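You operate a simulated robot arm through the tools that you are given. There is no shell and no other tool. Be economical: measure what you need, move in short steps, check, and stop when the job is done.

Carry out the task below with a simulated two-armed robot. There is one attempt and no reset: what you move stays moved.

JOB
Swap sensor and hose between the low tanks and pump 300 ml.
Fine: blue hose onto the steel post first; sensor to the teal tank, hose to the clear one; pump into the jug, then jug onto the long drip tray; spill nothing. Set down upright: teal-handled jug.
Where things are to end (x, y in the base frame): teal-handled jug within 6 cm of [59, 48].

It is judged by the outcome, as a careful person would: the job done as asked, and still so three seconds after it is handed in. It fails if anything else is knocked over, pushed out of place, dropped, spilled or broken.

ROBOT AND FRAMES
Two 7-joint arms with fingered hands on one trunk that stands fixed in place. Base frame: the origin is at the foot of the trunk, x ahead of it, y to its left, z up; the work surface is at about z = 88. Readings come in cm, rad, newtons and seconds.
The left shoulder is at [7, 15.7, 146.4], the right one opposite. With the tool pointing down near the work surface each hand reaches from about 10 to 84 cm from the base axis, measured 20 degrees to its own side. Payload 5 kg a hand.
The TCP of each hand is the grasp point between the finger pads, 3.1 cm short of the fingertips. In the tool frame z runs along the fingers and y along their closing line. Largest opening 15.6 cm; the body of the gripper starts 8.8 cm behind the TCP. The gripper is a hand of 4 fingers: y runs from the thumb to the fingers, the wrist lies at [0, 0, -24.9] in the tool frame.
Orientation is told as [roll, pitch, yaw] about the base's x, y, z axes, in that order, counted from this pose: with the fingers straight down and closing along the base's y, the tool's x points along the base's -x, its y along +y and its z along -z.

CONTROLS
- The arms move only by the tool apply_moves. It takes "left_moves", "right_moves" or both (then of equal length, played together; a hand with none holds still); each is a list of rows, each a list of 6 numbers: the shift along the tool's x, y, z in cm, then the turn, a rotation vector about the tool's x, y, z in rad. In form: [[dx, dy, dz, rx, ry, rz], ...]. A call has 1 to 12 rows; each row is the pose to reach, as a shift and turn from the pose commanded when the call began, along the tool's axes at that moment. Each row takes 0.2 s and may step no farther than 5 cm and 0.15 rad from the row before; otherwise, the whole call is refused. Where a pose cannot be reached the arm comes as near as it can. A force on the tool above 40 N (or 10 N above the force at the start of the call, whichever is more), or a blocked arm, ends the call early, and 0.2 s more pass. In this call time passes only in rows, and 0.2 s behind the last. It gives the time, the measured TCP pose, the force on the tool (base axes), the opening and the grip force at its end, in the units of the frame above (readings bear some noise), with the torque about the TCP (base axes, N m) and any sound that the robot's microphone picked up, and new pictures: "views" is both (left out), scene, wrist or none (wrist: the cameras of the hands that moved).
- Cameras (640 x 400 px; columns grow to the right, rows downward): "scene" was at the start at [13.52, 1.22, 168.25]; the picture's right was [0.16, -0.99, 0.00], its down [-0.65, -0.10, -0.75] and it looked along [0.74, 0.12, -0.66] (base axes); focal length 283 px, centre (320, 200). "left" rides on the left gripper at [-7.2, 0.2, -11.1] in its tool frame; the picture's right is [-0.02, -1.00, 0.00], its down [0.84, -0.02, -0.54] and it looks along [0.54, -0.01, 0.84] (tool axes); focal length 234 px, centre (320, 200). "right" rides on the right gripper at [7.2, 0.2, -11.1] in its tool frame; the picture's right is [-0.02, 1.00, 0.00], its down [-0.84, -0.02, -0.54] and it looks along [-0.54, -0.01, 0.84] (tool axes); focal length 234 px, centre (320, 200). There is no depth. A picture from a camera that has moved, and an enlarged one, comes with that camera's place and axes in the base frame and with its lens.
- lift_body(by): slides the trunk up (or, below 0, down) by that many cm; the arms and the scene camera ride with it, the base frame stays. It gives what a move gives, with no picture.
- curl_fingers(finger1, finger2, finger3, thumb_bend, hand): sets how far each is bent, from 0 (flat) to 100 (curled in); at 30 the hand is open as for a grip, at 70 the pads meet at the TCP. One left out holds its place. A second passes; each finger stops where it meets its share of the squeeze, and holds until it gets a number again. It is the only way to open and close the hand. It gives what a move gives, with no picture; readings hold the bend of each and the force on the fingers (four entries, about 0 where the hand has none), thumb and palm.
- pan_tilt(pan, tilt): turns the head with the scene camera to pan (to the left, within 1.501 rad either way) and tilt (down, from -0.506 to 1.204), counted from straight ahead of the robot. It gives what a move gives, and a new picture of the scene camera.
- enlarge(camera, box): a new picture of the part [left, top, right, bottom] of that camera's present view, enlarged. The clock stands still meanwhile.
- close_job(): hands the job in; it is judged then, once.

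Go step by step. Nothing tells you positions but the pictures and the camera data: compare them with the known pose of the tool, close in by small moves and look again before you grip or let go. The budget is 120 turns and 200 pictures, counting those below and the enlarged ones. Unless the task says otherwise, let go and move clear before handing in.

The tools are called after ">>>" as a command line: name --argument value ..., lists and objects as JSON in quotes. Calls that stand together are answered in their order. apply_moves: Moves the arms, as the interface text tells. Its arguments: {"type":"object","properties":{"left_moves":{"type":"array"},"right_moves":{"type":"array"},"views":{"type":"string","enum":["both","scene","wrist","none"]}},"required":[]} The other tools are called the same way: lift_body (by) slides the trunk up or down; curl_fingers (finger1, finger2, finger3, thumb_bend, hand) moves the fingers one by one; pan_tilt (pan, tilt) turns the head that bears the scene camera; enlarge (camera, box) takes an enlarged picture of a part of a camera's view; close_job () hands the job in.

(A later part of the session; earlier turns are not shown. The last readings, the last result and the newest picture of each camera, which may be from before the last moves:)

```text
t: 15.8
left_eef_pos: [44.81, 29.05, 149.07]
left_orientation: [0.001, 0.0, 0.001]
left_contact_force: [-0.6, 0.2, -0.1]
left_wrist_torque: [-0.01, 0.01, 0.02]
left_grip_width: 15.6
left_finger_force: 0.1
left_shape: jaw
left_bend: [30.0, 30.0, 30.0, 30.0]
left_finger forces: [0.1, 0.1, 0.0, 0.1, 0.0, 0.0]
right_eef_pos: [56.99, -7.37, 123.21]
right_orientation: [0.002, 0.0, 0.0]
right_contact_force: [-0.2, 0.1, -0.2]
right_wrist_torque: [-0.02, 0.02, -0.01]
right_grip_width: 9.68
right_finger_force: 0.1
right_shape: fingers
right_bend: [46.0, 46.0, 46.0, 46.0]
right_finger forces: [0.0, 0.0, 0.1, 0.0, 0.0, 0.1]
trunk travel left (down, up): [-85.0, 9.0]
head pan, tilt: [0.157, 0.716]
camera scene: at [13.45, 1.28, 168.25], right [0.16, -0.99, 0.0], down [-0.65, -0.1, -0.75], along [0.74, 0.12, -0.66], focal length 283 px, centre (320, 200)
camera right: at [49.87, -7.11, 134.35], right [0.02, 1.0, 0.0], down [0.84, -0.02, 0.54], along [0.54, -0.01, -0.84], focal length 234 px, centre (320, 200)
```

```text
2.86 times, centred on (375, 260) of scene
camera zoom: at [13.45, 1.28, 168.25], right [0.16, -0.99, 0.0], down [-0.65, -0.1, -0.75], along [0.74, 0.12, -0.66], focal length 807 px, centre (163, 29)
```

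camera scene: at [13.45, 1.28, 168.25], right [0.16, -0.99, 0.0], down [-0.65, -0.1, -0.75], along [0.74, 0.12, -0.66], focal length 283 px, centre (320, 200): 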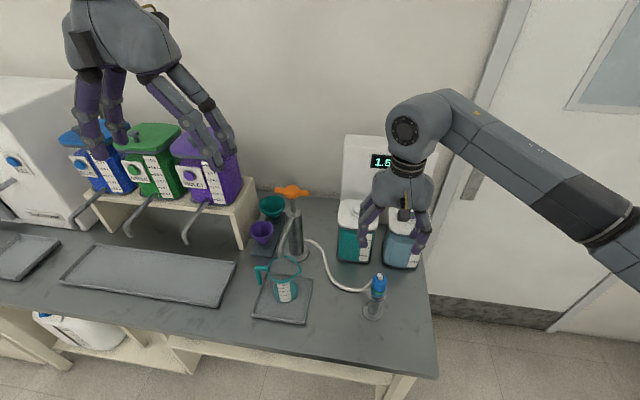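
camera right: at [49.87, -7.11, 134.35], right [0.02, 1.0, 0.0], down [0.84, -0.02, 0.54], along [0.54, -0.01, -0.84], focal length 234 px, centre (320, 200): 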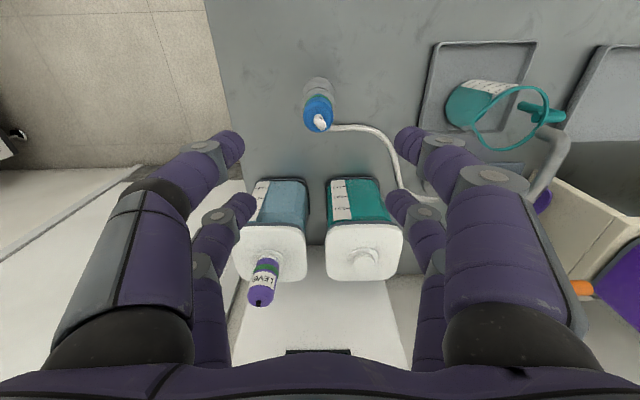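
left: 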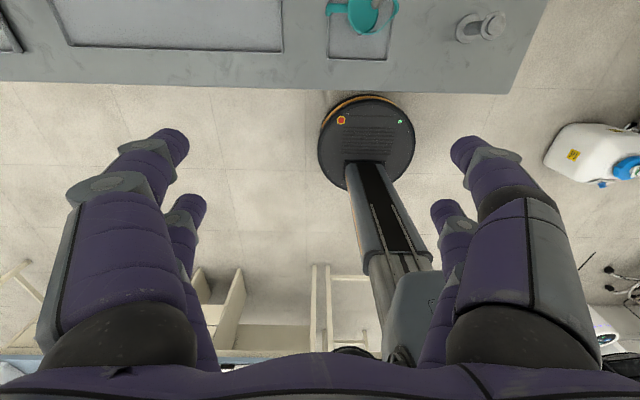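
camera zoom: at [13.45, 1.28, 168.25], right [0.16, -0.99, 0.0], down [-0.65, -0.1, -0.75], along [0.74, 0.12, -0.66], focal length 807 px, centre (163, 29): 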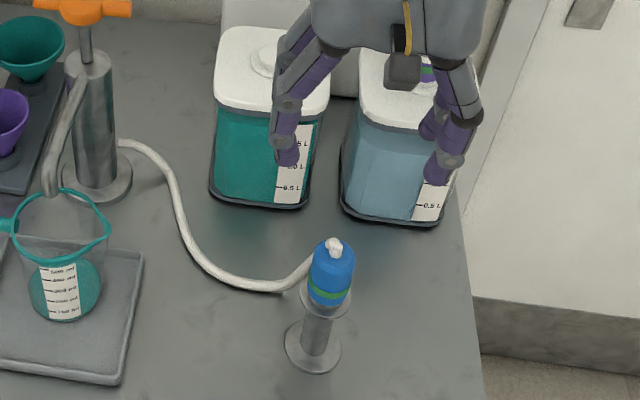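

Blue cap is seated on the post with the green ring showing. Next the violet sensor at about (79.2, -16.2).

>>> apply_moves --right_moves '[[-4.5, -1.8, -1, 0, 0, 0], [-9, -3.6, -2, 0, 0, 0], [-13.5, -5.4, -2, 0, 0, 0], [-18, -7.2, -2, 0, 0, 0], [-22.3, -8.8, -1, 0, 0, 0]]' --views "wrist"

```text
t: 17.0
left_eef_pos: [45.12, 29.06, 148.9]
left_orientation: [0.0, 0.0, 0.0]
left_contact_force: [-0.5, -0.4, -0.6]
left_wrist_torque: [0.02, 0.03, -0.01]
left_grip_width: 15.58
left_finger_force: 0.0
left_shape: jaw
left_bend: [30.0, 30.0, 30.0, 30.0]
left_finger forces: [0.0, 0.0, 0.0, 0.0, 0.0, 0.0]
right_eef_pos: [79.69, -16.3, 123.89]
right_orientation: [0.0, 0.002, -0.001]
right_contact_force: [-0.7, -0.4, -0.7]
right_wrist_torque: [-0.02, 0.01, -0.02]
right_grip_width: 9.67
right_finger_force: 0.1
right_shape: fingers
right_bend: [46.0, 46.0, 46.0, 46.0]
right_finger forces: [0.0, 0.0, 0.0, 0.0, 0.0, 0.0]
trunk travel left (down, up): [-85.0, 9.0]
head pan, tilt: [0.157, 0.716]
camera right: at [72.5, -16.01, 135.18], right [0.02, 1.0, 0.0], down [0.84, -0.02, 0.54], along [0.54, -0.01, -0.84], focal length 234 px, centre (320, 200)
```

right: 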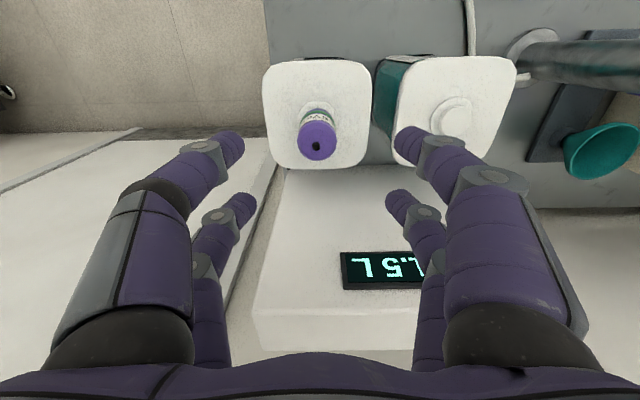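

Sensor is centred under the hand. Going down to the same grasp height as before with the same small forward offset.

>>> apply_moves --right_moves '[[-0.5, -0.1, 4, 0, 0, 0], [-0.5, -0.1, 8, 0, 0, 0], [-0.5, -0.1, 11, 0, 0, 0], [-0.5, -0.1, 13.1, 0, 0, 0]]' --views "wrist"

>>> enlarge --camera "scene" --box '[350, 150, 450, 270]'

```text
t: 18.0
left_eef_pos: [44.86, 29.01, 149.09]
left_orientation: [0.001, 0.0, 0.001]
left_contact_force: [0.1, 0.5, -0.4]
left_wrist_torque: [0.0, 0.02, 0.0]
left_grip_width: 15.58
left_finger_force: 0.1
left_shape: jaw
left_bend: [30.0, 30.0, 30.0, 30.0]
left_finger forces: [0.1, 0.0, 0.0, 0.0, 0.0, 0.1]
right_eef_pos: [80.03, -16.54, 110.85]
right_orientation: [0.0, 0.0, 0.001]
right_contact_force: [-1.0, 0.7, 0.0]
right_wrist_torque: [-0.03, 0.0, 0.0]
right_grip_width: 9.64
right_finger_force: 0.1
right_shape: fingers
right_bend: [46.0, 46.0, 46.0, 46.0]
right_finger forces: [0.0, 0.1, 0.1, 0.0, 0.1, 0.0]
trunk travel left (down, up): [-85.0, 9.0]
head pan, tilt: [0.157, 0.716]
camera right: at [72.83, -16.29, 122.05], right [0.02, 1.0, 0.0], down [0.84, -0.02, 0.55], along [0.55, -0.01, -0.84], focal length 234 px, centre (320, 200)
```

right: 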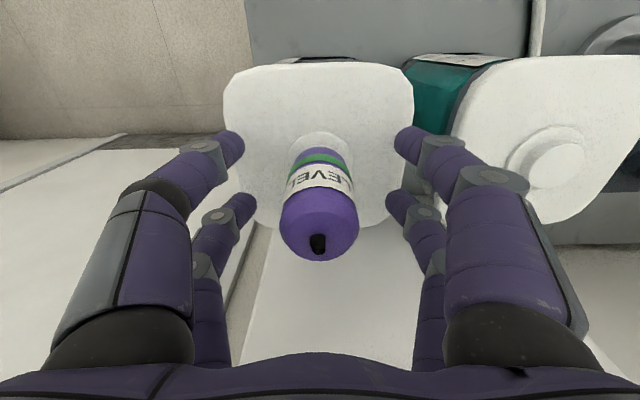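

```text
3.33 times, centred on (400, 210) of scene
camera zoom: at [13.5, 1.2, 168.25], right [0.16, -0.99, 0.0], down [-0.65, -0.1, -0.75], along [0.74, 0.12, -0.66], focal length 942 px, centre (53, 167)
```

zoom: 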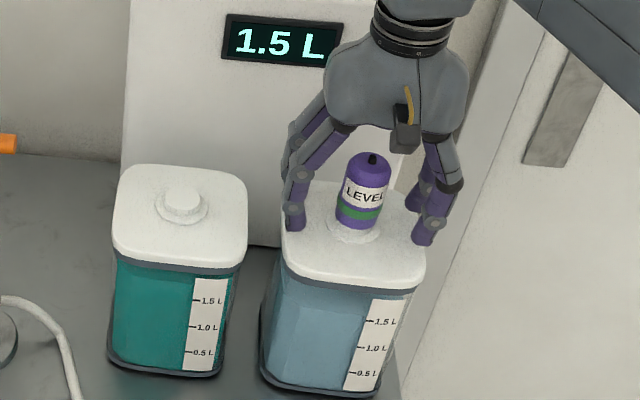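

Fine alignment; a 3 mm nudge ahead, then closing.

>>> apply_moves --right_moves '[[-0.3, 0, 0, 0, 0, 0]]' --views "none"

>>> curl_fingers --hand "right" --finger1 68 --finger2 68 --finger3 68 --thumb_bend 68

>>> enlarge --camera "right" --box '[160, 40, 480, 300]'

```text
t: 18.4
left_eef_pos: [44.91, 29.14, 148.96]
left_orientation: [0.001, 0.0, 0.001]
left_contact_force: [0.0, -0.8, 0.0]
left_wrist_torque: [-0.02, -0.01, 0.02]
left_grip_width: 15.6
left_finger_force: 0.1
left_shape: jaw
left_bend: [30.0, 30.0, 30.0, 30.0]
left_finger forces: [0.1, 0.0, 0.0, 0.0, 0.0, 0.1]
right_eef_pos: [80.29, -16.38, 110.94]
right_orientation: [-0.001, 0.0, 0.0]
right_contact_force: [0.2, 0.4, -0.1]
right_wrist_torque: [0.0, 0.03, -0.01]
right_grip_width: 9.64
right_finger_force: 0.1
right_shape: fingers
right_bend: [46.0, 46.0, 46.0, 46.0]
right_finger forces: [0.0, 0.1, 0.0, 0.0, 0.1, 0.0]
trunk travel left (down, up): [-85.0, 9.0]
head pan, tilt: [0.157, 0.716]
```

```text
t: 19.4
left_eef_pos: [44.83, 29.06, 149.02]
left_orientation: [0.001, -0.001, 0.0]
left_contact_force: [-0.1, -0.2, 0.0]
left_wrist_torque: [0.02, 0.01, -0.02]
left_grip_width: 15.59
left_finger_force: 0.1
left_shape: jaw
left_bend: [30.0, 30.0, 30.0, 30.0]
left_finger forces: [0.1, 0.1, 0.0, 0.0, 0.1, 0.0]
right_eef_pos: [80.31, -16.42, 111.05]
right_orientation: [0.001, 0.0, 0.001]
right_contact_force: [-5.7, -0.1, -1.3]
right_wrist_torque: [0.01, 0.09, -0.33]
right_grip_width: 2.77
right_finger_force: 13.9
right_shape: fingers
right_bend: [62.0, 66.0, 66.0, 66.0]
right_finger forces: [4.6, 4.0, 3.6, 0.0, 15.3, 0.0]
trunk travel left (down, up): [-85.0, 9.0]
head pan, tilt: [0.157, 0.716]
```

```text
1.54 times, centred on (320, 170) of right
camera zoom: at [73.12, -16.21, 122.12], right [0.02, 1.0, 0.0], down [0.84, -0.02, 0.54], along [0.54, -0.01, -0.84], focal length 360 px, centre (320, 246)
```

zoom: 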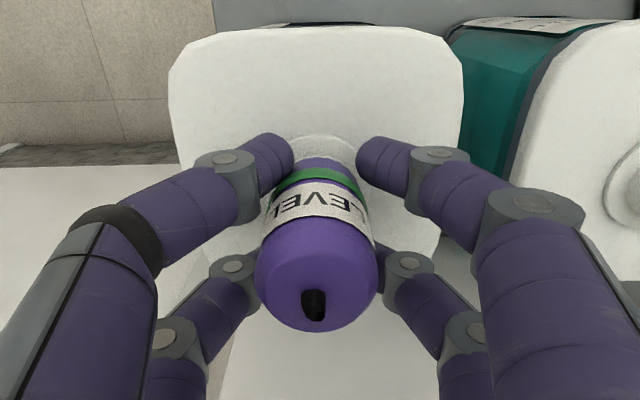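

All four fingers bear on the sensor. Lifting straight up.

>>> apply_moves --right_moves '[[0, 0, -1, 0, 0, 0], [0, 0, -2.5, 0, 0, 0], [0, 0, -5, 0, 0, 0], [0, 0, -8, 0, 0, 0]]' --views "wrist"

>>> enlarge --camera "scene" --box '[330, 130, 440, 270]'

```text
t: 20.4
left_eef_pos: [44.88, 29.02, 149.05]
left_orientation: [-0.002, 0.0, -0.001]
left_contact_force: [0.3, 0.1, -0.2]
left_wrist_torque: [0.0, -0.03, 0.0]
left_grip_width: 15.58
left_finger_force: 0.0
left_shape: jaw
left_bend: [30.0, 30.0, 30.0, 30.0]
left_finger forces: [0.0, 0.0, 0.0, 0.0, 0.1, 0.0]
right_eef_pos: [80.46, -16.41, 119.04]
right_orientation: [-0.001, 0.001, 0.0]
right_contact_force: [0.4, 0.0, -0.5]
right_wrist_torque: [0.02, -0.02, -0.04]
right_grip_width: 2.76
right_finger_force: 14.3
right_shape: fingers
right_bend: [62.0, 67.0, 67.0, 66.0]
right_finger forces: [5.0, 1.4, 11.3, 0.0, 10.8, 0.1]
trunk travel left (down, up): [-85.0, 9.0]
head pan, tilt: [0.157, 0.716]
camera right: at [73.22, -16.19, 130.24], right [0.02, 1.0, 0.0], down [0.84, -0.02, 0.54], along [0.54, -0.01, -0.84], focal length 234 px, centre (320, 200)
```

right: 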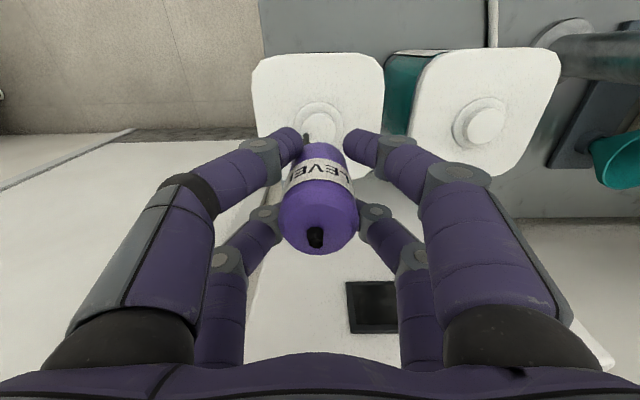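

```text
2.86 times, centred on (385, 200) of scene
camera zoom: at [13.5, 1.24, 168.24], right [0.16, -0.99, 0.0], down [-0.65, -0.1, -0.75], along [0.74, 0.12, -0.66], focal length 807 px, centre (134, 200)
```

zoom: 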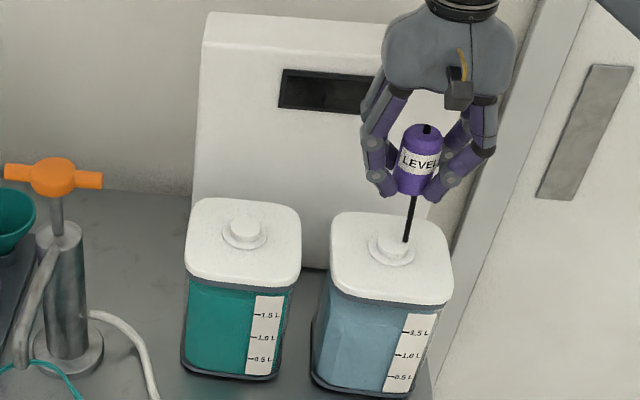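

The sensor is free (display off). At the same height I'll shift left over the teal tank's stub and compare the stub's place in the wrist view with what I see now (stub at about (318,115)).

>>> enlarge --camera "right" --box '[240, 60, 400, 160]'

>>> apply_moves --right_moves '[[0, 4, 0, 0, 0, 0], [0, 8, 0, 0, 0, 0], [0, 12, 0, 0, 0, 0], [0, 15.6, 0, 0, 0, 0]]' --views "none"

>>> enlarge --camera "right" --box '[240, 60, 400, 160]'

>>> enlarge --camera "scene" --box '[310, 130, 440, 270]'

```text
4.00 times, centred on (320, 110) of right
camera zoom: at [73.22, -16.19, 130.24], right [0.02, 1.0, 0.0], down [0.84, -0.02, 0.54], along [0.54, -0.01, -0.84], focal length 937 px, centre (320, 560)
```

zoom: 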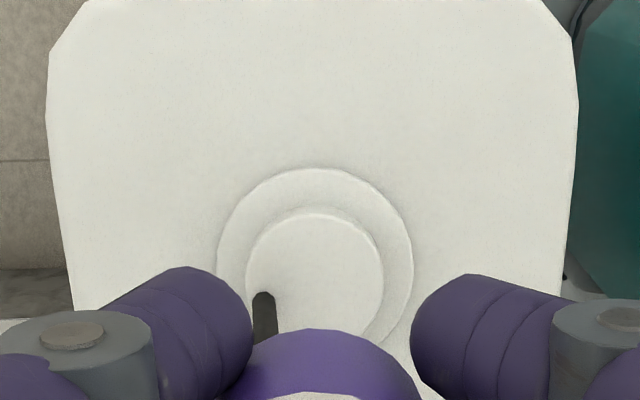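

```text
t: 21.4
left_eef_pos: [44.98, 29.22, 149.01]
left_orientation: [-0.002, 0.001, 0.0]
left_contact_force: [0.3, 1.1, -1.3]
left_wrist_torque: [-0.05, 0.0, -0.03]
left_grip_width: 15.6
left_finger_force: 0.1
left_shape: jaw
left_bend: [30.0, 30.0, 30.0, 30.0]
left_finger forces: [0.0, 0.0, 0.1, 0.0, 0.0, 0.0]
right_eef_pos: [80.33, -0.6, 119.08]
right_orientation: [-0.004, -0.001, -0.002]
right_contact_force: [0.0, 0.4, -2.2]
right_wrist_torque: [-0.01, 0.03, 0.01]
right_grip_width: 2.74
right_finger_force: 14.9
right_shape: fingers
right_bend: [63.0, 67.0, 67.0, 66.0]
right_finger forces: [5.3, 1.3, 11.6, 0.0, 10.8, 0.0]
trunk travel left (down, up): [-85.0, 9.0]
head pan, tilt: [0.157, 0.716]
```

```text
4.00 times, centred on (320, 110) of right
camera zoom: at [73.12, -0.31, 130.25], right [0.03, 1.0, 0.0], down [0.84, -0.02, 0.55], along [0.54, -0.02, -0.84], focal length 937 px, centre (320, 560)
```

zoom: 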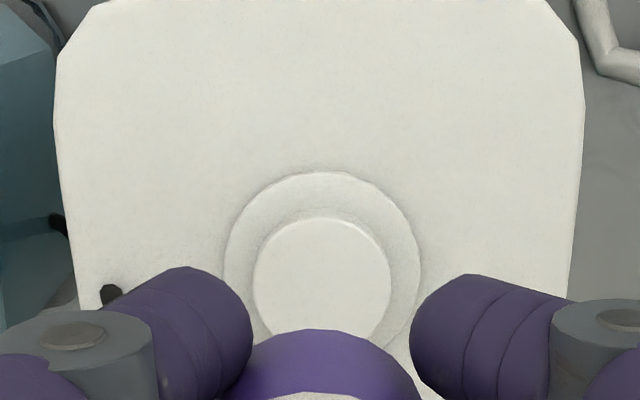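

```text
2.86 times, centred on (375, 200) of scene
camera zoom: at [13.54, 1.54, 168.24], right [0.16, -0.99, 0.0], down [-0.65, -0.1, -0.75], along [0.74, 0.12, -0.66], focal length 807 px, centre (163, 200)
```

zoom: 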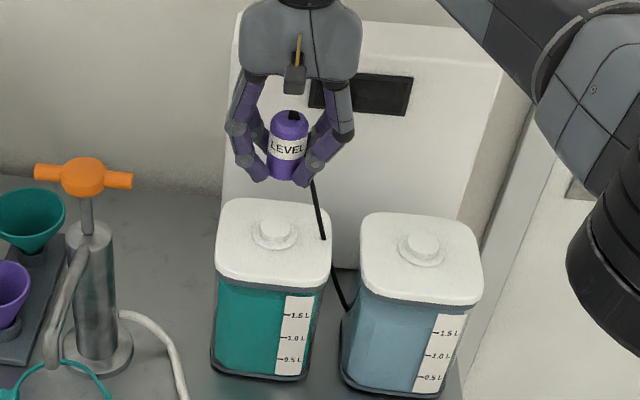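

The stub sits 1.5 mm left and 1 mm further than the reference, so I correct by that and lower to the former seated height.

>>> apply_moves --right_moves '[[-0.1, 0.15, 2, 0, 0, 0], [-0.1, 0.15, 4, 0, 0, 0], [-0.1, 0.15, 5.5, 0, 0, 0], [-0.1, 0.15, 6.5, 0, 0, 0], [-0.1, 0.15, 7.3, 0, 0, 0], [-0.1, 0.15, 8, 0, 0, 0]]' --views "wrist"

>>> enlarge --camera "scene" --box '[310, 130, 440, 270]'

```text
t: 22.8
left_eef_pos: [45.01, 29.16, 148.98]
left_orientation: [0.0, 0.0, 0.002]
left_contact_force: [0.5, 0.0, -0.2]
left_wrist_torque: [-0.02, 0.02, 0.02]
left_grip_width: 15.58
left_finger_force: 0.1
left_shape: jaw
left_bend: [30.0, 30.0, 30.0, 30.0]
left_finger forces: [0.0, 0.1, 0.0, 0.0, 0.0, 0.0]
right_eef_pos: [80.52, -0.61, 111.16]
right_orientation: [0.0, 0.0, 0.0]
right_contact_force: [-0.4, 0.1, -0.8]
right_wrist_torque: [-0.02, -0.01, -0.03]
right_grip_width: 2.75
right_finger_force: 14.5
right_shape: fingers
right_bend: [63.0, 67.0, 67.0, 66.0]
right_finger forces: [5.1, 1.3, 11.4, 0.0, 10.8, 0.1]
trunk travel left (down, up): [-85.0, 9.0]
head pan, tilt: [0.157, 0.716]
camera right: at [73.28, -0.41, 122.27], right [0.02, 1.0, 0.0], down [0.84, -0.02, 0.54], along [0.54, -0.01, -0.84], focal length 234 px, centre (320, 200)
```

right: 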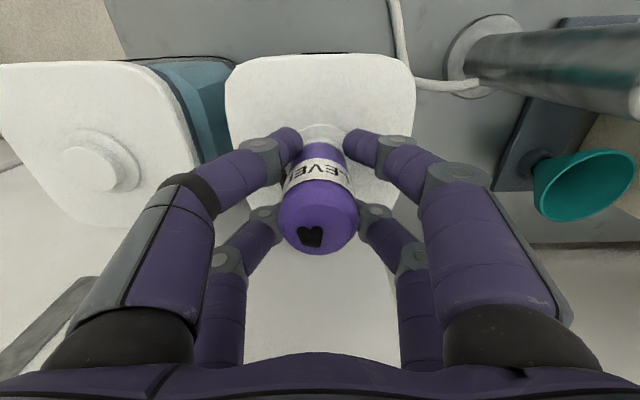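

```text
2.86 times, centred on (375, 200) of scene
camera zoom: at [13.54, 1.32, 168.25], right [0.16, -0.99, 0.0], down [-0.65, -0.1, -0.75], along [0.74, 0.12, -0.66], focal length 807 px, centre (163, 200)
```

zoom: 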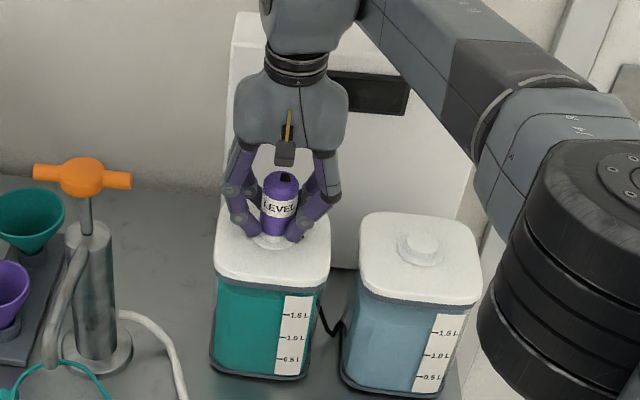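

Not seated yet (no green ring, display off, no contact force). Lowering further in small steps.

>>> apply_moves --right_moves '[[0, 0, 0.4, 0, 0, 0], [0, 0, 0.8, 0, 0, 0], [0, 0, 1.2, 0, 0, 0]]' --views "none"

>>> enlarge --camera "scene" --box '[310, 130, 440, 270]'

>>> enlarge --camera "right" --box '[240, 90, 400, 270]'

```text
t: 23.6
left_eef_pos: [44.78, 28.99, 149.11]
left_orientation: [0.0, -0.002, -0.001]
left_contact_force: [0.2, 0.1, -0.3]
left_wrist_torque: [-0.01, 0.01, 0.01]
left_grip_width: 15.59
left_finger_force: 0.0
left_shape: jaw
left_bend: [30.0, 30.0, 30.0, 30.0]
left_finger forces: [0.1, 0.0, 0.0, 0.0, 0.0, 0.0]
right_eef_pos: [80.43, -0.63, 110.43]
right_orientation: [0.001, -0.006, -0.002]
right_contact_force: [9.1, 0.2, 29.0]
right_wrist_torque: [-0.19, -0.14, -0.06]
right_grip_width: 2.48
right_finger_force: 21.7
right_shape: fingers
right_bend: [62.0, 68.0, 67.0, 68.0]
right_finger forces: [7.7, 3.8, 19.1, 0.0, 13.4, 0.0]
trunk travel left (down, up): [-85.0, 9.0]
head pan, tilt: [0.157, 0.716]
```

```text
2.86 times, centred on (375, 200) of scene
camera zoom: at [13.25, 1.21, 168.31], right [0.16, -0.99, 0.0], down [-0.65, -0.1, -0.76], along [0.75, 0.12, -0.66], focal length 807 px, centre (163, 200)
```

zoom: 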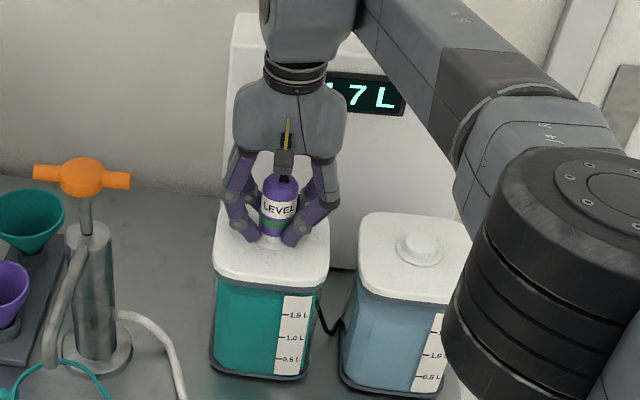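

```text
2.22 times, centred on (320, 180) of right
camera zoom: at [73.15, -0.47, 121.49], right [0.03, 1.0, 0.0], down [0.83, -0.02, 0.55], along [0.55, -0.01, -0.83], focal length 520 px, centre (320, 244)
```

zoom: 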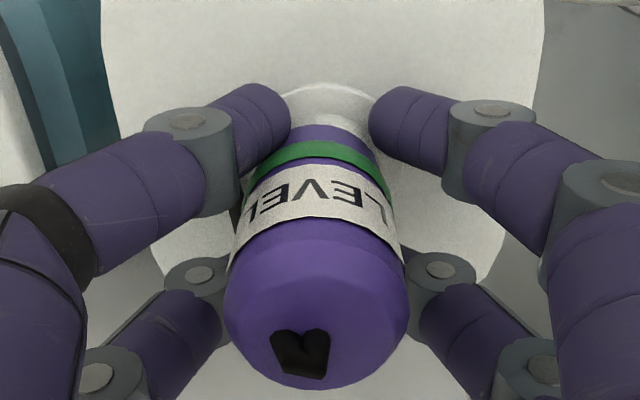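

Seated: green ring on, display now reads 1.7 L. Releasing and rising.

>>> curl_fingers --hand "right" --finger1 46 --finger2 46 --finger3 46 --thumb_bend 46

>>> apply_moves --right_moves '[[0, 0, -4, 0, 0, 0], [0, 0, -8, 0, 0, 0], [0, 0, -12, 0, 0, 0], [4, -1, -14, 0, 0, 0], [8.5, -2.5, -14, 0, 0, 0], [13, -4, -14, 0, 0, 0], [17.5, -5.5, -14, 0, 0, 0], [22, -6.6, -12, 0, 0, 0]]'

>>> enlarge --camera "scene" --box '[310, 130, 440, 330]'

```text
t: 24.6
left_eef_pos: [44.74, 29.13, 148.98]
left_orientation: [0.0, -0.001, 0.002]
left_contact_force: [0.3, 0.1, -0.5]
left_wrist_torque: [0.01, -0.01, -0.04]
left_grip_width: 15.61
left_finger_force: 0.1
left_shape: jaw
left_bend: [30.0, 30.0, 30.0, 30.0]
left_finger forces: [0.1, 0.0, 0.0, 0.0, 0.0, 0.1]
right_eef_pos: [80.2, -0.76, 109.98]
right_orientation: [-0.005, -0.002, 0.001]
right_contact_force: [-3.3, -2.2, 10.8]
right_wrist_torque: [0.73, 0.27, 0.28]
right_grip_width: 9.72
right_finger_force: 5.7
right_shape: fingers
right_bend: [46.0, 46.0, 46.0, 46.0]
right_finger forces: [7.1, 4.4, 0.0, 0.1, 0.0, 0.1]
trunk travel left (down, up): [-85.0, 9.0]
head pan, tilt: [0.157, 0.716]
```

```text
refused: row 8 steps farther than a row can; nothing moved
```

```text
2.00 times, centred on (375, 230) of scene
camera zoom: at [13.22, 1.29, 168.27], right [0.16, -0.99, 0.0], down [-0.65, -0.1, -0.76], along [0.75, 0.12, -0.66], focal length 565 px, centre (210, 140)
```

zoom: 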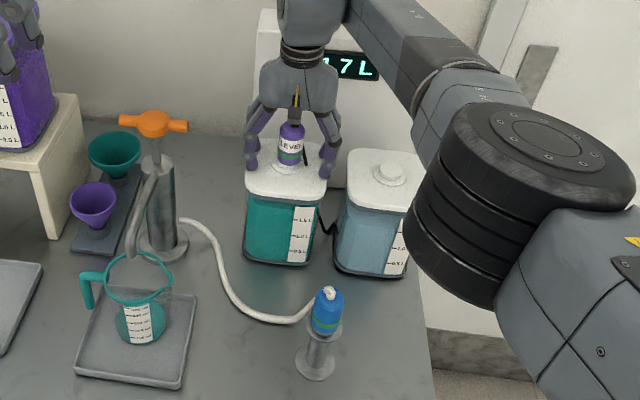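

Hand is open and just touching the lid; rising straight up now, then back over the post.

>>> apply_moves --right_moves '[[0, 0, -2, 0, 0, 0], [0, 0, -6, 0, 0, 0], [0, 0, -10, 0, 0, 0], [0, 0, -14, 0, 0, 0], [4, -1.2, -15, 0, 0, 0], [8, -2.4, -15, 0, 0, 0], [12, -3.6, -15, 0, 0, 0], [16, -4.8, -15, 0, 0, 0], [20, -6, -14, 0, 0, 0], [22.1, -6.8, -11, 0, 0, 0]]'

>>> enlarge --camera "scene" --box '[310, 130, 440, 330]'

```text
t: 26.8
left_eef_pos: [44.96, 29.03, 149.05]
left_orientation: [0.0, 0.001, 0.003]
left_contact_force: [-0.1, -0.5, -0.1]
left_wrist_torque: [-0.06, -0.03, 0.02]
left_grip_width: 15.6
left_finger_force: 0.0
left_shape: jaw
left_bend: [30.0, 30.0, 30.0, 30.0]
left_finger forces: [0.1, 0.0, 0.1, 0.1, 0.1, 0.1]
right_eef_pos: [58.48, -7.36, 120.99]
right_orientation: [0.0, -0.002, 0.001]
right_contact_force: [0.1, 0.9, -0.1]
right_wrist_torque: [-0.03, 0.02, 0.02]
right_grip_width: 9.68
right_finger_force: 0.1
right_shape: fingers
right_bend: [46.0, 46.0, 46.0, 46.0]
right_finger forces: [0.0, 0.0, 0.0, 0.0, 0.1, 0.0]
trunk travel left (down, up): [-85.0, 9.0]
head pan, tilt: [0.157, 0.716]
camera scene: at [13.51, 1.25, 168.26], right [0.16, -0.99, 0.0], down [-0.65, -0.1, -0.75], along [0.74, 0.12, -0.66], focal length 283 px, centre (320, 200)
camera right: at [51.21, -7.11, 132.05], right [0.02, 1.0, 0.0], down [0.84, -0.02, 0.55], along [0.55, -0.01, -0.84], focal length 234 px, centre (320, 200)
```

scene: 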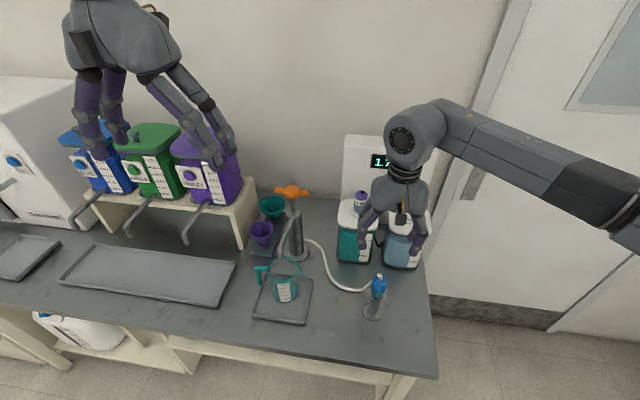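
right: 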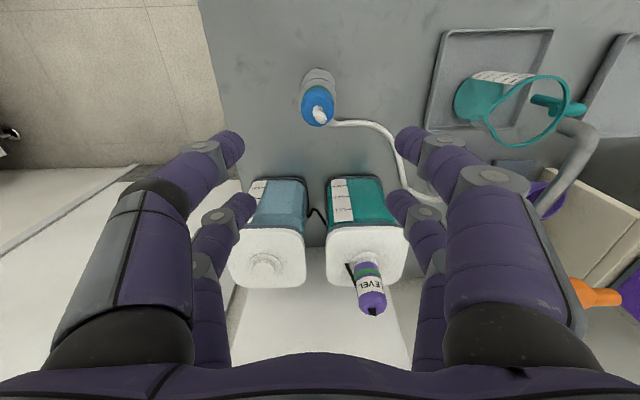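

```text
2.00 times, centred on (375, 230) of scene
camera zoom: at [13.51, 1.25, 168.26], right [0.16, -0.99, 0.0], down [-0.65, -0.1, -0.75], along [0.74, 0.12, -0.66], focal length 565 px, centre (210, 140)
```

zoom: 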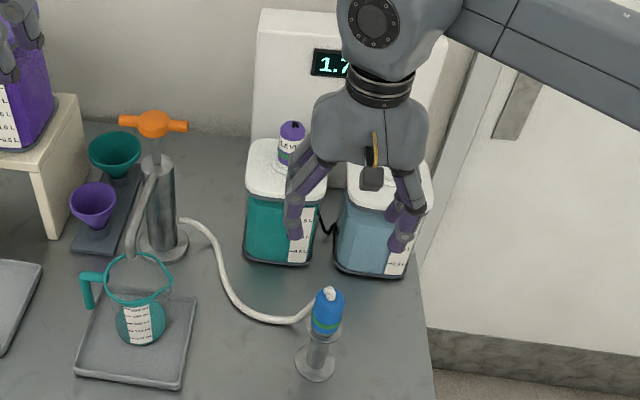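

Sensor seated well. Now lowering over the blue cap on the post.

>>> apply_moves --right_moves '[[0.5, -0.1, 4, 0, 0, 0], [0.5, -0.1, 8, 0, 0, 0], [0.5, -0.1, 12, 0, 0, 0], [0.5, -0.1, 15.5, 0, 0, 0], [0.5, -0.1, 18.4, 0, 0, 0]]' --views "wrist"

```text
t: 28.0
left_eef_pos: [44.97, 29.0, 149.09]
left_orientation: [0.0, -0.001, 0.001]
left_contact_force: [0.4, 0.0, -0.4]
left_wrist_torque: [-0.01, 0.03, 0.0]
left_grip_width: 15.56
left_finger_force: 0.0
left_shape: jaw
left_bend: [30.0, 30.0, 30.0, 30.0]
left_finger forces: [0.1, 0.1, 0.0, 0.0, 0.1, 0.0]
right_eef_pos: [57.96, -7.58, 102.53]
right_orientation: [0.003, 0.001, -0.001]
right_contact_force: [0.9, -0.5, -1.0]
right_wrist_torque: [0.0, 0.0, 0.01]
right_grip_width: 9.69
right_finger_force: 0.0
right_shape: fingers
right_bend: [46.0, 46.0, 46.0, 46.0]
right_finger forces: [0.0, 0.0, 0.0, 0.1, 0.0, 0.0]
trunk travel left (down, up): [-85.0, 9.0]
head pan, tilt: [0.157, 0.716]
camera right: at [50.79, -7.33, 113.65], right [0.02, 1.0, 0.0], down [0.84, -0.02, 0.55], along [0.54, -0.01, -0.84], focal length 234 px, centre (320, 200)
```

right: 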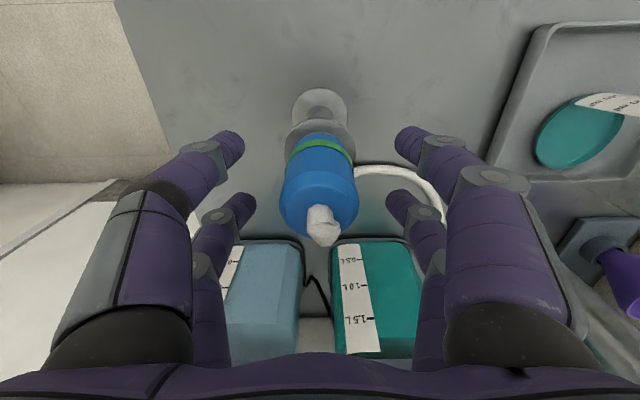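

Same relation as in the first grasp. Closing.

>>> curl_fingers --hand "right" --finger1 68 --finger2 68 --finger3 68 --thumb_bend 68

>>> enlarge --camera "right" --box '[160, 40, 480, 300]'

```text
t: 29.0
left_eef_pos: [44.97, 28.93, 148.92]
left_orientation: [0.0, 0.001, -0.001]
left_contact_force: [0.0, 0.2, 0.7]
left_wrist_torque: [-0.03, -0.02, 0.03]
left_grip_width: 15.59
left_finger_force: 0.2
left_shape: jaw
left_bend: [30.0, 30.0, 30.0, 30.0]
left_finger forces: [0.1, 0.0, 0.1, 0.0, 0.0, 0.0]
right_eef_pos: [57.92, -7.64, 102.4]
right_orientation: [-0.002, -0.001, 0.0]
right_contact_force: [-5.4, -1.8, -2.9]
right_wrist_torque: [-0.02, 0.04, -0.01]
right_grip_width: 2.92
right_finger_force: 5.3
right_shape: fingers
right_bend: [63.0, 68.0, 68.0, 65.0]
right_finger forces: [4.0, 0.0, 0.0, 0.0, 7.0, 0.0]
trunk travel left (down, up): [-85.0, 9.0]
head pan, tilt: [0.157, 0.716]
```

```text
1.54 times, centred on (320, 170) of right
camera zoom: at [50.68, -7.4, 113.66], right [0.02, 1.0, 0.0], down [0.84, -0.02, 0.54], along [0.54, -0.01, -0.84], focal length 360 px, centre (320, 246)
```

zoom: 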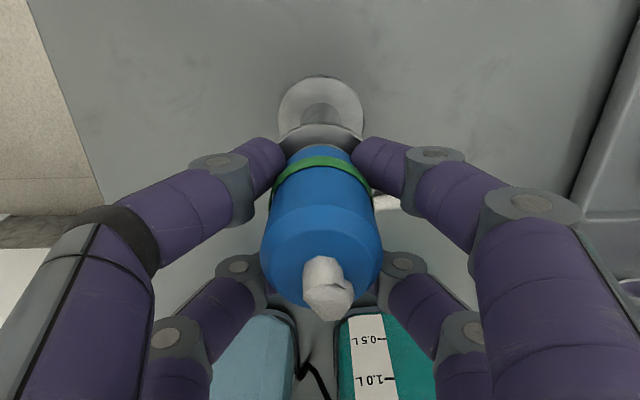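

Only the near pair bears; I'm 5 mm too far forward. Re-gripping.

>>> curl_fingers --hand "right" --finger1 50 --finger2 50 --finger3 50 --thumb_bend 50

>>> apply_moves --right_moves '[[0.45, 0, 0, 0, 0, 0]]' --views "none"

>>> curl_fingers --hand "right" --finger1 68 --finger2 68 --finger3 68 --thumb_bend 68

```text
t: 30.0
left_eef_pos: [45.09, 28.93, 148.97]
left_orientation: [0.0, 0.0, 0.001]
left_contact_force: [0.6, 0.0, 0.2]
left_wrist_torque: [0.02, -0.01, 0.0]
left_grip_width: 15.6
left_finger_force: 0.0
left_shape: jaw
left_bend: [30.0, 30.0, 30.0, 30.0]
left_finger forces: [0.0, 0.0, 0.0, 0.0, 0.1, 0.0]
right_eef_pos: [57.97, -7.45, 102.61]
right_orientation: [0.001, 0.0, -0.001]
right_contact_force: [-0.1, -0.3, 0.1]
right_wrist_torque: [0.0, -0.02, 0.0]
right_grip_width: 8.01
right_finger_force: 0.0
right_shape: fingers
right_bend: [50.0, 50.0, 50.0, 50.0]
right_finger forces: [0.0, 0.0, 0.1, 0.1, 0.0, 0.1]
trunk travel left (down, up): [-85.0, 9.0]
head pan, tilt: [0.157, 0.716]
```

```text
t: 30.4
left_eef_pos: [44.81, 28.97, 149.06]
left_orientation: [0.001, 0.001, -0.001]
left_contact_force: [-0.2, -0.8, 0.6]
left_wrist_torque: [-0.01, 0.0, 0.01]
left_grip_width: 15.59
left_finger_force: 0.0
left_shape: jaw
left_bend: [30.0, 30.0, 30.0, 30.0]
left_finger forces: [0.0, 0.0, 0.0, 0.1, 0.0, 0.1]
right_eef_pos: [57.5, -7.47, 102.5]
right_orientation: [0.0, 0.0, 0.001]
right_contact_force: [-0.6, -1.2, 0.0]
right_wrist_torque: [-0.01, -0.01, 0.02]
right_grip_width: 8.02
right_finger_force: 0.1
right_shape: fingers
right_bend: [50.0, 50.0, 50.0, 50.0]
right_finger forces: [0.1, 0.0, 0.0, 0.0, 0.0, 0.0]
trunk travel left (down, up): [-85.0, 9.0]
head pan, tilt: [0.157, 0.716]
```

```text
t: 31.4
left_eef_pos: [44.91, 29.04, 148.96]
left_orientation: [0.0, 0.0, 0.001]
left_contact_force: [0.5, -0.8, 0.0]
left_wrist_torque: [0.01, 0.02, -0.01]
left_grip_width: 15.59
left_finger_force: 0.1
left_shape: jaw
left_bend: [30.0, 30.0, 30.0, 30.0]
left_finger forces: [0.1, 0.0, 0.0, 0.0, 0.1, 0.0]
right_eef_pos: [57.36, -7.56, 102.37]
right_orientation: [0.0, -0.001, 0.0]
right_contact_force: [-2.5, -1.0, -1.0]
right_wrist_torque: [-0.03, 0.07, 0.0]
right_grip_width: 2.24
right_finger_force: 3.3
right_shape: fingers
right_bend: [65.0, 68.0, 68.0, 66.0]
right_finger forces: [2.8, 0.1, 0.2, 0.0, 3.9, 0.1]
trunk travel left (down, up): [-85.0, 9.0]
head pan, tilt: [0.157, 0.716]
```

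Far fingers reached their target before pressing; closing further.

>>> curl_fingers --hand "right" --finger1 72 --finger2 74 --finger3 74 --thumb_bend 72

>>> enlarge --camera "right" --box '[160, 40, 480, 300]'

```text
t: 32.4
left_eef_pos: [44.98, 29.02, 149.06]
left_orientation: [-0.001, -0.001, 0.002]
left_contact_force: [0.1, 0.3, -0.3]
left_wrist_torque: [0.0, 0.02, -0.02]
left_grip_width: 15.59
left_finger_force: 0.1
left_shape: jaw
left_bend: [30.0, 30.0, 30.0, 30.0]
left_finger forces: [0.0, 0.0, 0.0, 0.0, 0.1, 0.0]
right_eef_pos: [57.58, -7.55, 102.36]
right_orientation: [0.0, 0.001, 0.0]
right_contact_force: [-3.1, -3.6, -7.9]
right_wrist_torque: [-0.08, 0.12, -0.01]
right_grip_width: 2.01
right_finger_force: 12.4
right_shape: fingers
right_bend: [64.0, 73.0, 71.0, 68.0]
right_finger forces: [7.8, 3.3, 5.5, 0.0, 9.0, 0.1]
trunk travel left (down, up): [-85.0, 9.0]
head pan, tilt: [0.157, 0.716]
```

```text
1.54 times, centred on (320, 170) of right
camera zoom: at [50.31, -7.4, 113.6], right [0.02, 1.0, 0.0], down [0.84, -0.02, 0.54], along [0.54, -0.01, -0.84], focal length 360 px, centre (320, 246)
```

zoom: 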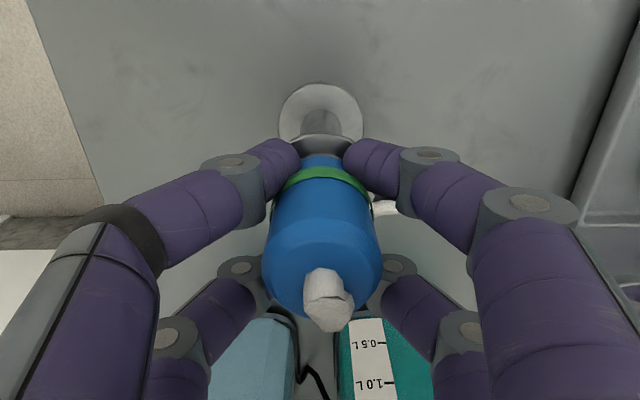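

All four press now. Lifting off the post.

>>> apply_moves --right_moves '[[0, 0, -0.8, 0, 0, 0], [0, 0, -2, 0, 0, 0], [0, 0, -4, 0, 0, 0], [0, 0, -7, 0, 0, 0]]'

>>> enlarge --camera "scene" --box '[330, 210, 430, 330]'

```text
t: 33.4
left_eef_pos: [44.89, 29.02, 148.92]
left_orientation: [0.0, -0.001, 0.001]
left_contact_force: [0.1, 1.5, 1.4]
left_wrist_torque: [-0.05, -0.03, -0.03]
left_grip_width: 15.56
left_finger_force: 0.1
left_shape: jaw
left_bend: [30.0, 30.0, 30.0, 30.0]
left_finger forces: [0.0, 0.0, 0.1, 0.0, 0.0, 0.0]
right_eef_pos: [57.28, -7.61, 109.66]
right_orientation: [0.0, 0.0, 0.0]
right_contact_force: [-0.6, 0.0, -0.4]
right_wrist_torque: [0.02, -0.05, -0.01]
right_grip_width: 1.96
right_finger_force: 14.3
right_shape: fingers
right_bend: [64.0, 73.0, 72.0, 68.0]
right_finger forces: [8.6, 5.8, 6.4, 0.0, 7.5, 0.0]
trunk travel left (down, up): [-85.0, 9.0]
head pan, tilt: [0.157, 0.716]
camera scene: at [13.47, 1.28, 168.25], right [0.16, -0.99, 0.0], down [-0.65, -0.1, -0.75], along [0.74, 0.12, -0.66], focal length 283 px, centre (320, 200)
camera right: at [50.16, -7.34, 120.89], right [0.02, 1.0, 0.0], down [0.84, -0.02, 0.54], along [0.54, -0.01, -0.84], focal length 234 px, centre (320, 200)
```

scene: 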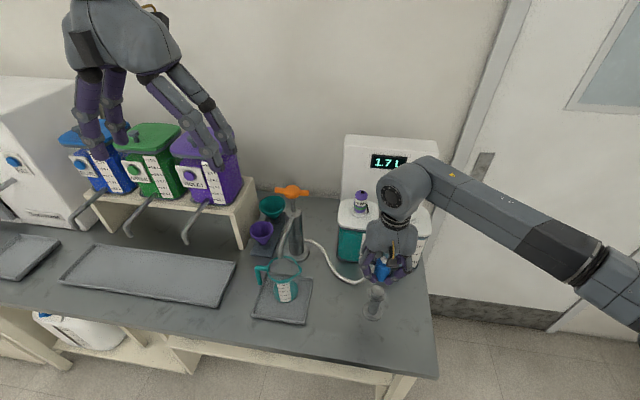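
right: 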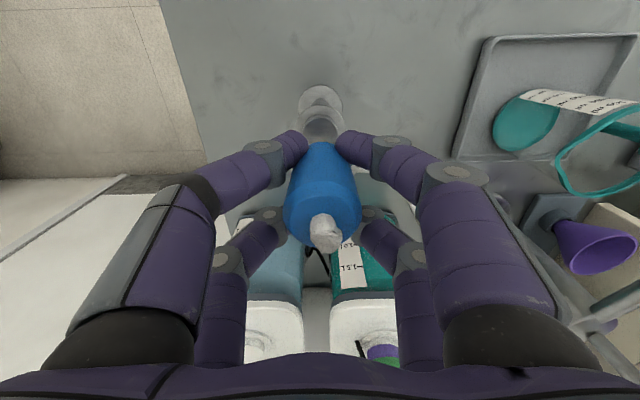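

```text
3.33 times, centred on (380, 270) of scene
camera zoom: at [13.47, 1.28, 168.25], right [0.16, -0.99, 0.0], down [-0.65, -0.1, -0.75], along [0.74, 0.12, -0.66], focal length 942 px, centre (120, -33)
```

zoom: 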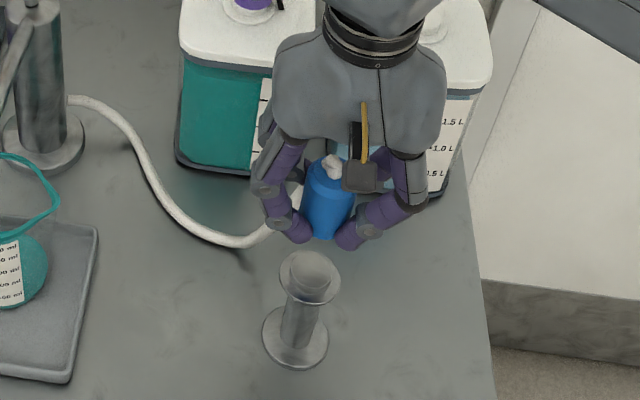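

Cap is free and upright enough. I'll record the post stub's place in the wrist view as reference, then carry the cap over the clear tank's stub.

>>> enlarge --camera "right" --box '[240, 60, 400, 160]'

>>> apply_moves --right_moves '[[0, 0, -4.5, 0, 0, 0], [0, 0, -9, 0, 0, 0], [0, 0, -13, 0, 0, 0], [-4, -1.6, -14, 0, 0, 0], [-8, -3.2, -14, 0, 0, 0], [-12, -4.8, -14, 0, 0, 0], [-16, -6.4, -14, 0, 0, 0], [-20, -8, -14, 0, 0, 0], [-22.3, -8.8, -11, 0, 0, 0], [-22.3, -8.8, -9.6, 0, 0, 0]]' --views "wrist"

>>> enlarge --camera "right" --box '[240, 60, 400, 160]'

>>> enlarge --camera "scene" --box '[310, 130, 450, 330]'

```text
4.00 times, centred on (320, 110) of right
camera zoom: at [50.16, -7.34, 120.89], right [0.02, 1.0, 0.0], down [0.84, -0.02, 0.54], along [0.54, -0.01, -0.84], focal length 937 px, centre (320, 560)
```

zoom: 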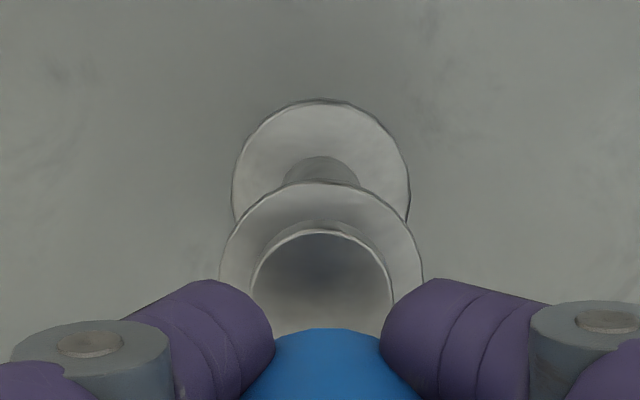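

```text
t: 35.6
left_eef_pos: [44.97, 29.05, 148.98]
left_orientation: [0.0, 0.0, 0.0]
left_contact_force: [-0.1, 0.2, -1.3]
left_wrist_torque: [0.0, 0.0, 0.01]
left_grip_width: 15.59
left_finger_force: 0.2
left_shape: jaw
left_bend: [30.0, 30.0, 30.0, 30.0]
left_finger forces: [0.1, 0.0, 0.1, 0.1, 0.0, 0.0]
right_eef_pos: [79.69, -16.19, 118.99]
right_orientation: [0.001, 0.0, -0.002]
right_contact_force: [0.4, -0.7, -0.9]
right_wrist_torque: [0.01, -0.01, 0.02]
right_grip_width: 1.94
right_finger_force: 14.4
right_shape: fingers
right_bend: [64.0, 73.0, 72.0, 68.0]
right_finger forces: [8.8, 5.9, 6.4, 0.0, 7.1, 0.1]
trunk travel left (down, up): [-85.0, 9.0]
head pan, tilt: [0.157, 0.716]
camera right: at [72.54, -16.11, 130.16], right [0.02, 1.0, 0.0], down [0.84, -0.02, 0.54], along [0.54, -0.01, -0.84], focal length 234 px, centre (320, 200)
```

right: 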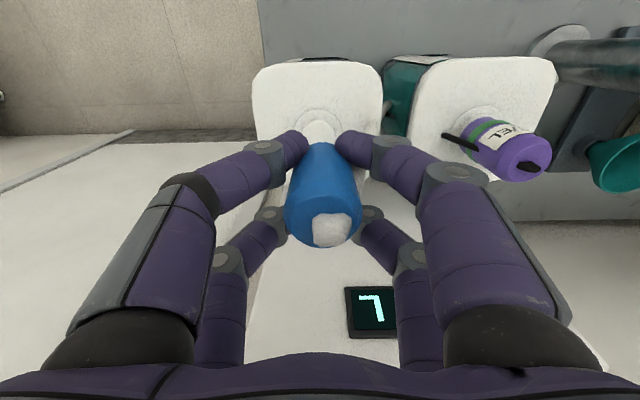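

```text
4.00 times, centred on (320, 110) of right
camera zoom: at [72.54, -16.11, 130.16], right [0.02, 1.0, 0.0], down [0.84, -0.02, 0.54], along [0.54, -0.01, -0.84], focal length 937 px, centre (320, 560)
```

zoom: 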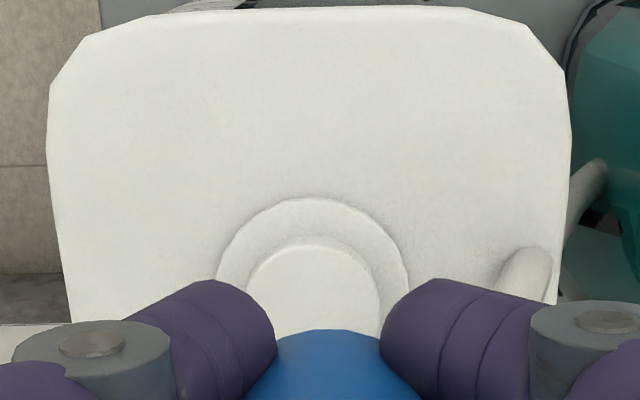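

```text
2.00 times, centred on (380, 230) of scene
camera zoom: at [13.53, 1.19, 168.25], right [0.16, -0.99, 0.0], down [-0.65, -0.1, -0.75], along [0.74, 0.12, -0.66], focal length 565 px, centre (200, 140)
```

zoom: 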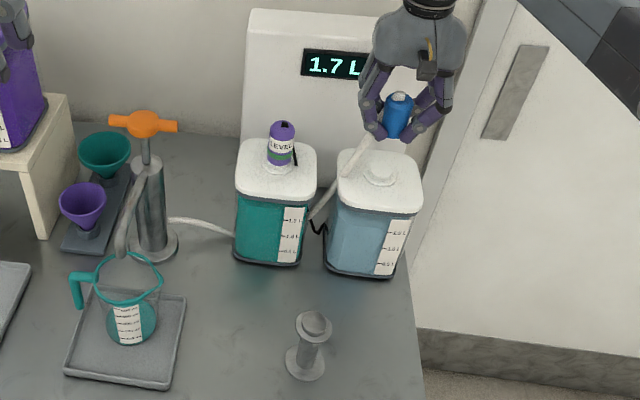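

The clear stub lies about 5.5 mm further and 2 mm to the right of the reference. Correcting and lowering part way.

>>> apply_moves --right_moves '[[-0.55, -0.2, 1.5, 0, 0, 0], [-0.55, -0.2, 3, 0, 0, 0], [-0.55, -0.2, 4.5, 0, 0, 0]]' --views "none"

>>> enlarge --camera "right" --box '[240, 60, 400, 160]'

>>> enlarge --camera "scene" --box '[360, 150, 450, 250]'

```text
t: 36.4
left_eef_pos: [45.06, 29.06, 149.15]
left_orientation: [0.002, -0.002, 0.001]
left_contact_force: [0.4, -0.5, 0.6]
left_wrist_torque: [0.0, -0.01, -0.01]
left_grip_width: 15.59
left_finger_force: 0.1
left_shape: jaw
left_bend: [30.0, 30.0, 30.0, 30.0]
left_finger forces: [0.0, 0.0, 0.0, 0.0, 0.1, 0.0]
right_eef_pos: [80.39, -16.43, 114.57]
right_orientation: [0.0, 0.0, -0.001]
right_contact_force: [0.5, -0.3, -0.1]
right_wrist_torque: [0.02, -0.01, 0.02]
right_grip_width: 1.92
right_finger_force: 14.1
right_shape: fingers
right_bend: [64.0, 73.0, 72.0, 68.0]
right_finger forces: [8.8, 6.0, 6.5, 0.0, 7.3, 0.0]
trunk travel left (down, up): [-85.0, 9.0]
head pan, tilt: [0.157, 0.716]
```

```text
4.00 times, centred on (320, 110) of right
camera zoom: at [73.08, -16.32, 125.72], right [0.02, 1.0, 0.0], down [0.84, -0.02, 0.54], along [0.54, -0.01, -0.84], focal length 937 px, centre (320, 560)
```

zoom: 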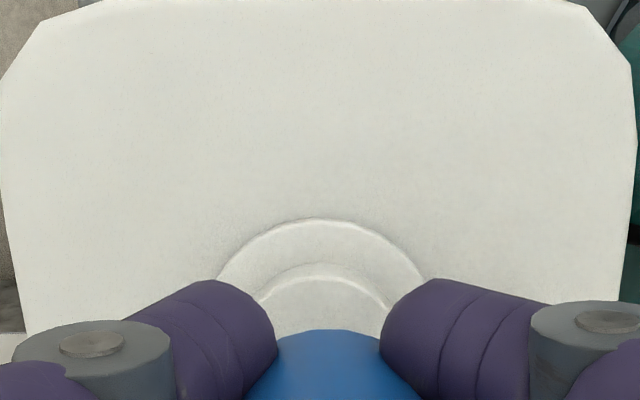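

```text
4.00 times, centred on (405, 200) of scene
camera zoom: at [13.52, 1.21, 168.25], right [0.16, -0.99, 0.0], down [-0.65, -0.1, -0.75], along [0.74, 0.12, -0.66], focal length 1130 px, centre (-20, 200)
```

zoom: 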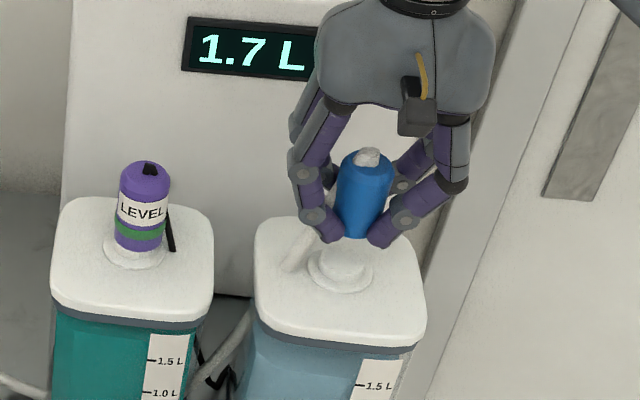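

>>> enlarge --camera "scene" --box '[380, 180, 430, 230]'

>>> enlarge --camera "right" --box '[260, 90, 380, 260]'

```text
8.00 times, centred on (405, 205) of scene
camera zoom: at [13.52, 1.21, 168.25], right [0.16, -0.99, 0.0], down [-0.65, -0.1, -0.75], along [0.74, 0.12, -0.66], focal length 2261 px, centre (-360, 160)
```

zoom: 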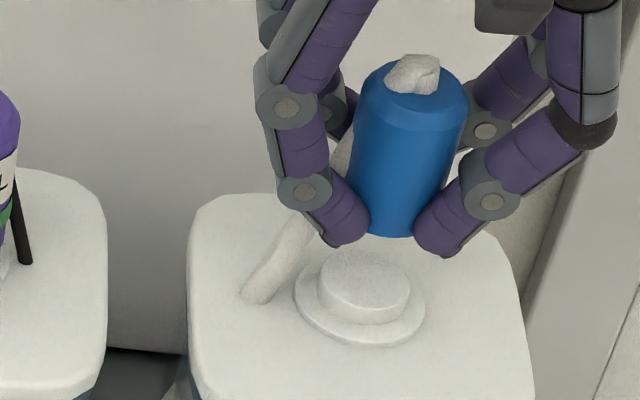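

```text
2.35 times, centred on (320, 175) of right
camera zoom: at [73.08, -16.32, 125.72], right [0.02, 1.0, 0.0], down [0.84, -0.02, 0.54], along [0.54, -0.01, -0.84], focal length 551 px, centre (320, 259)
```

zoom: 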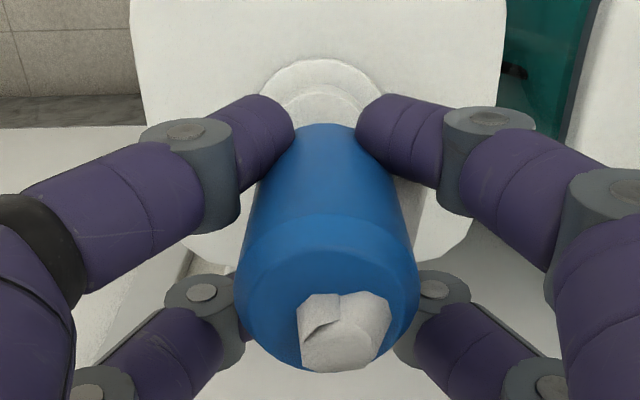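

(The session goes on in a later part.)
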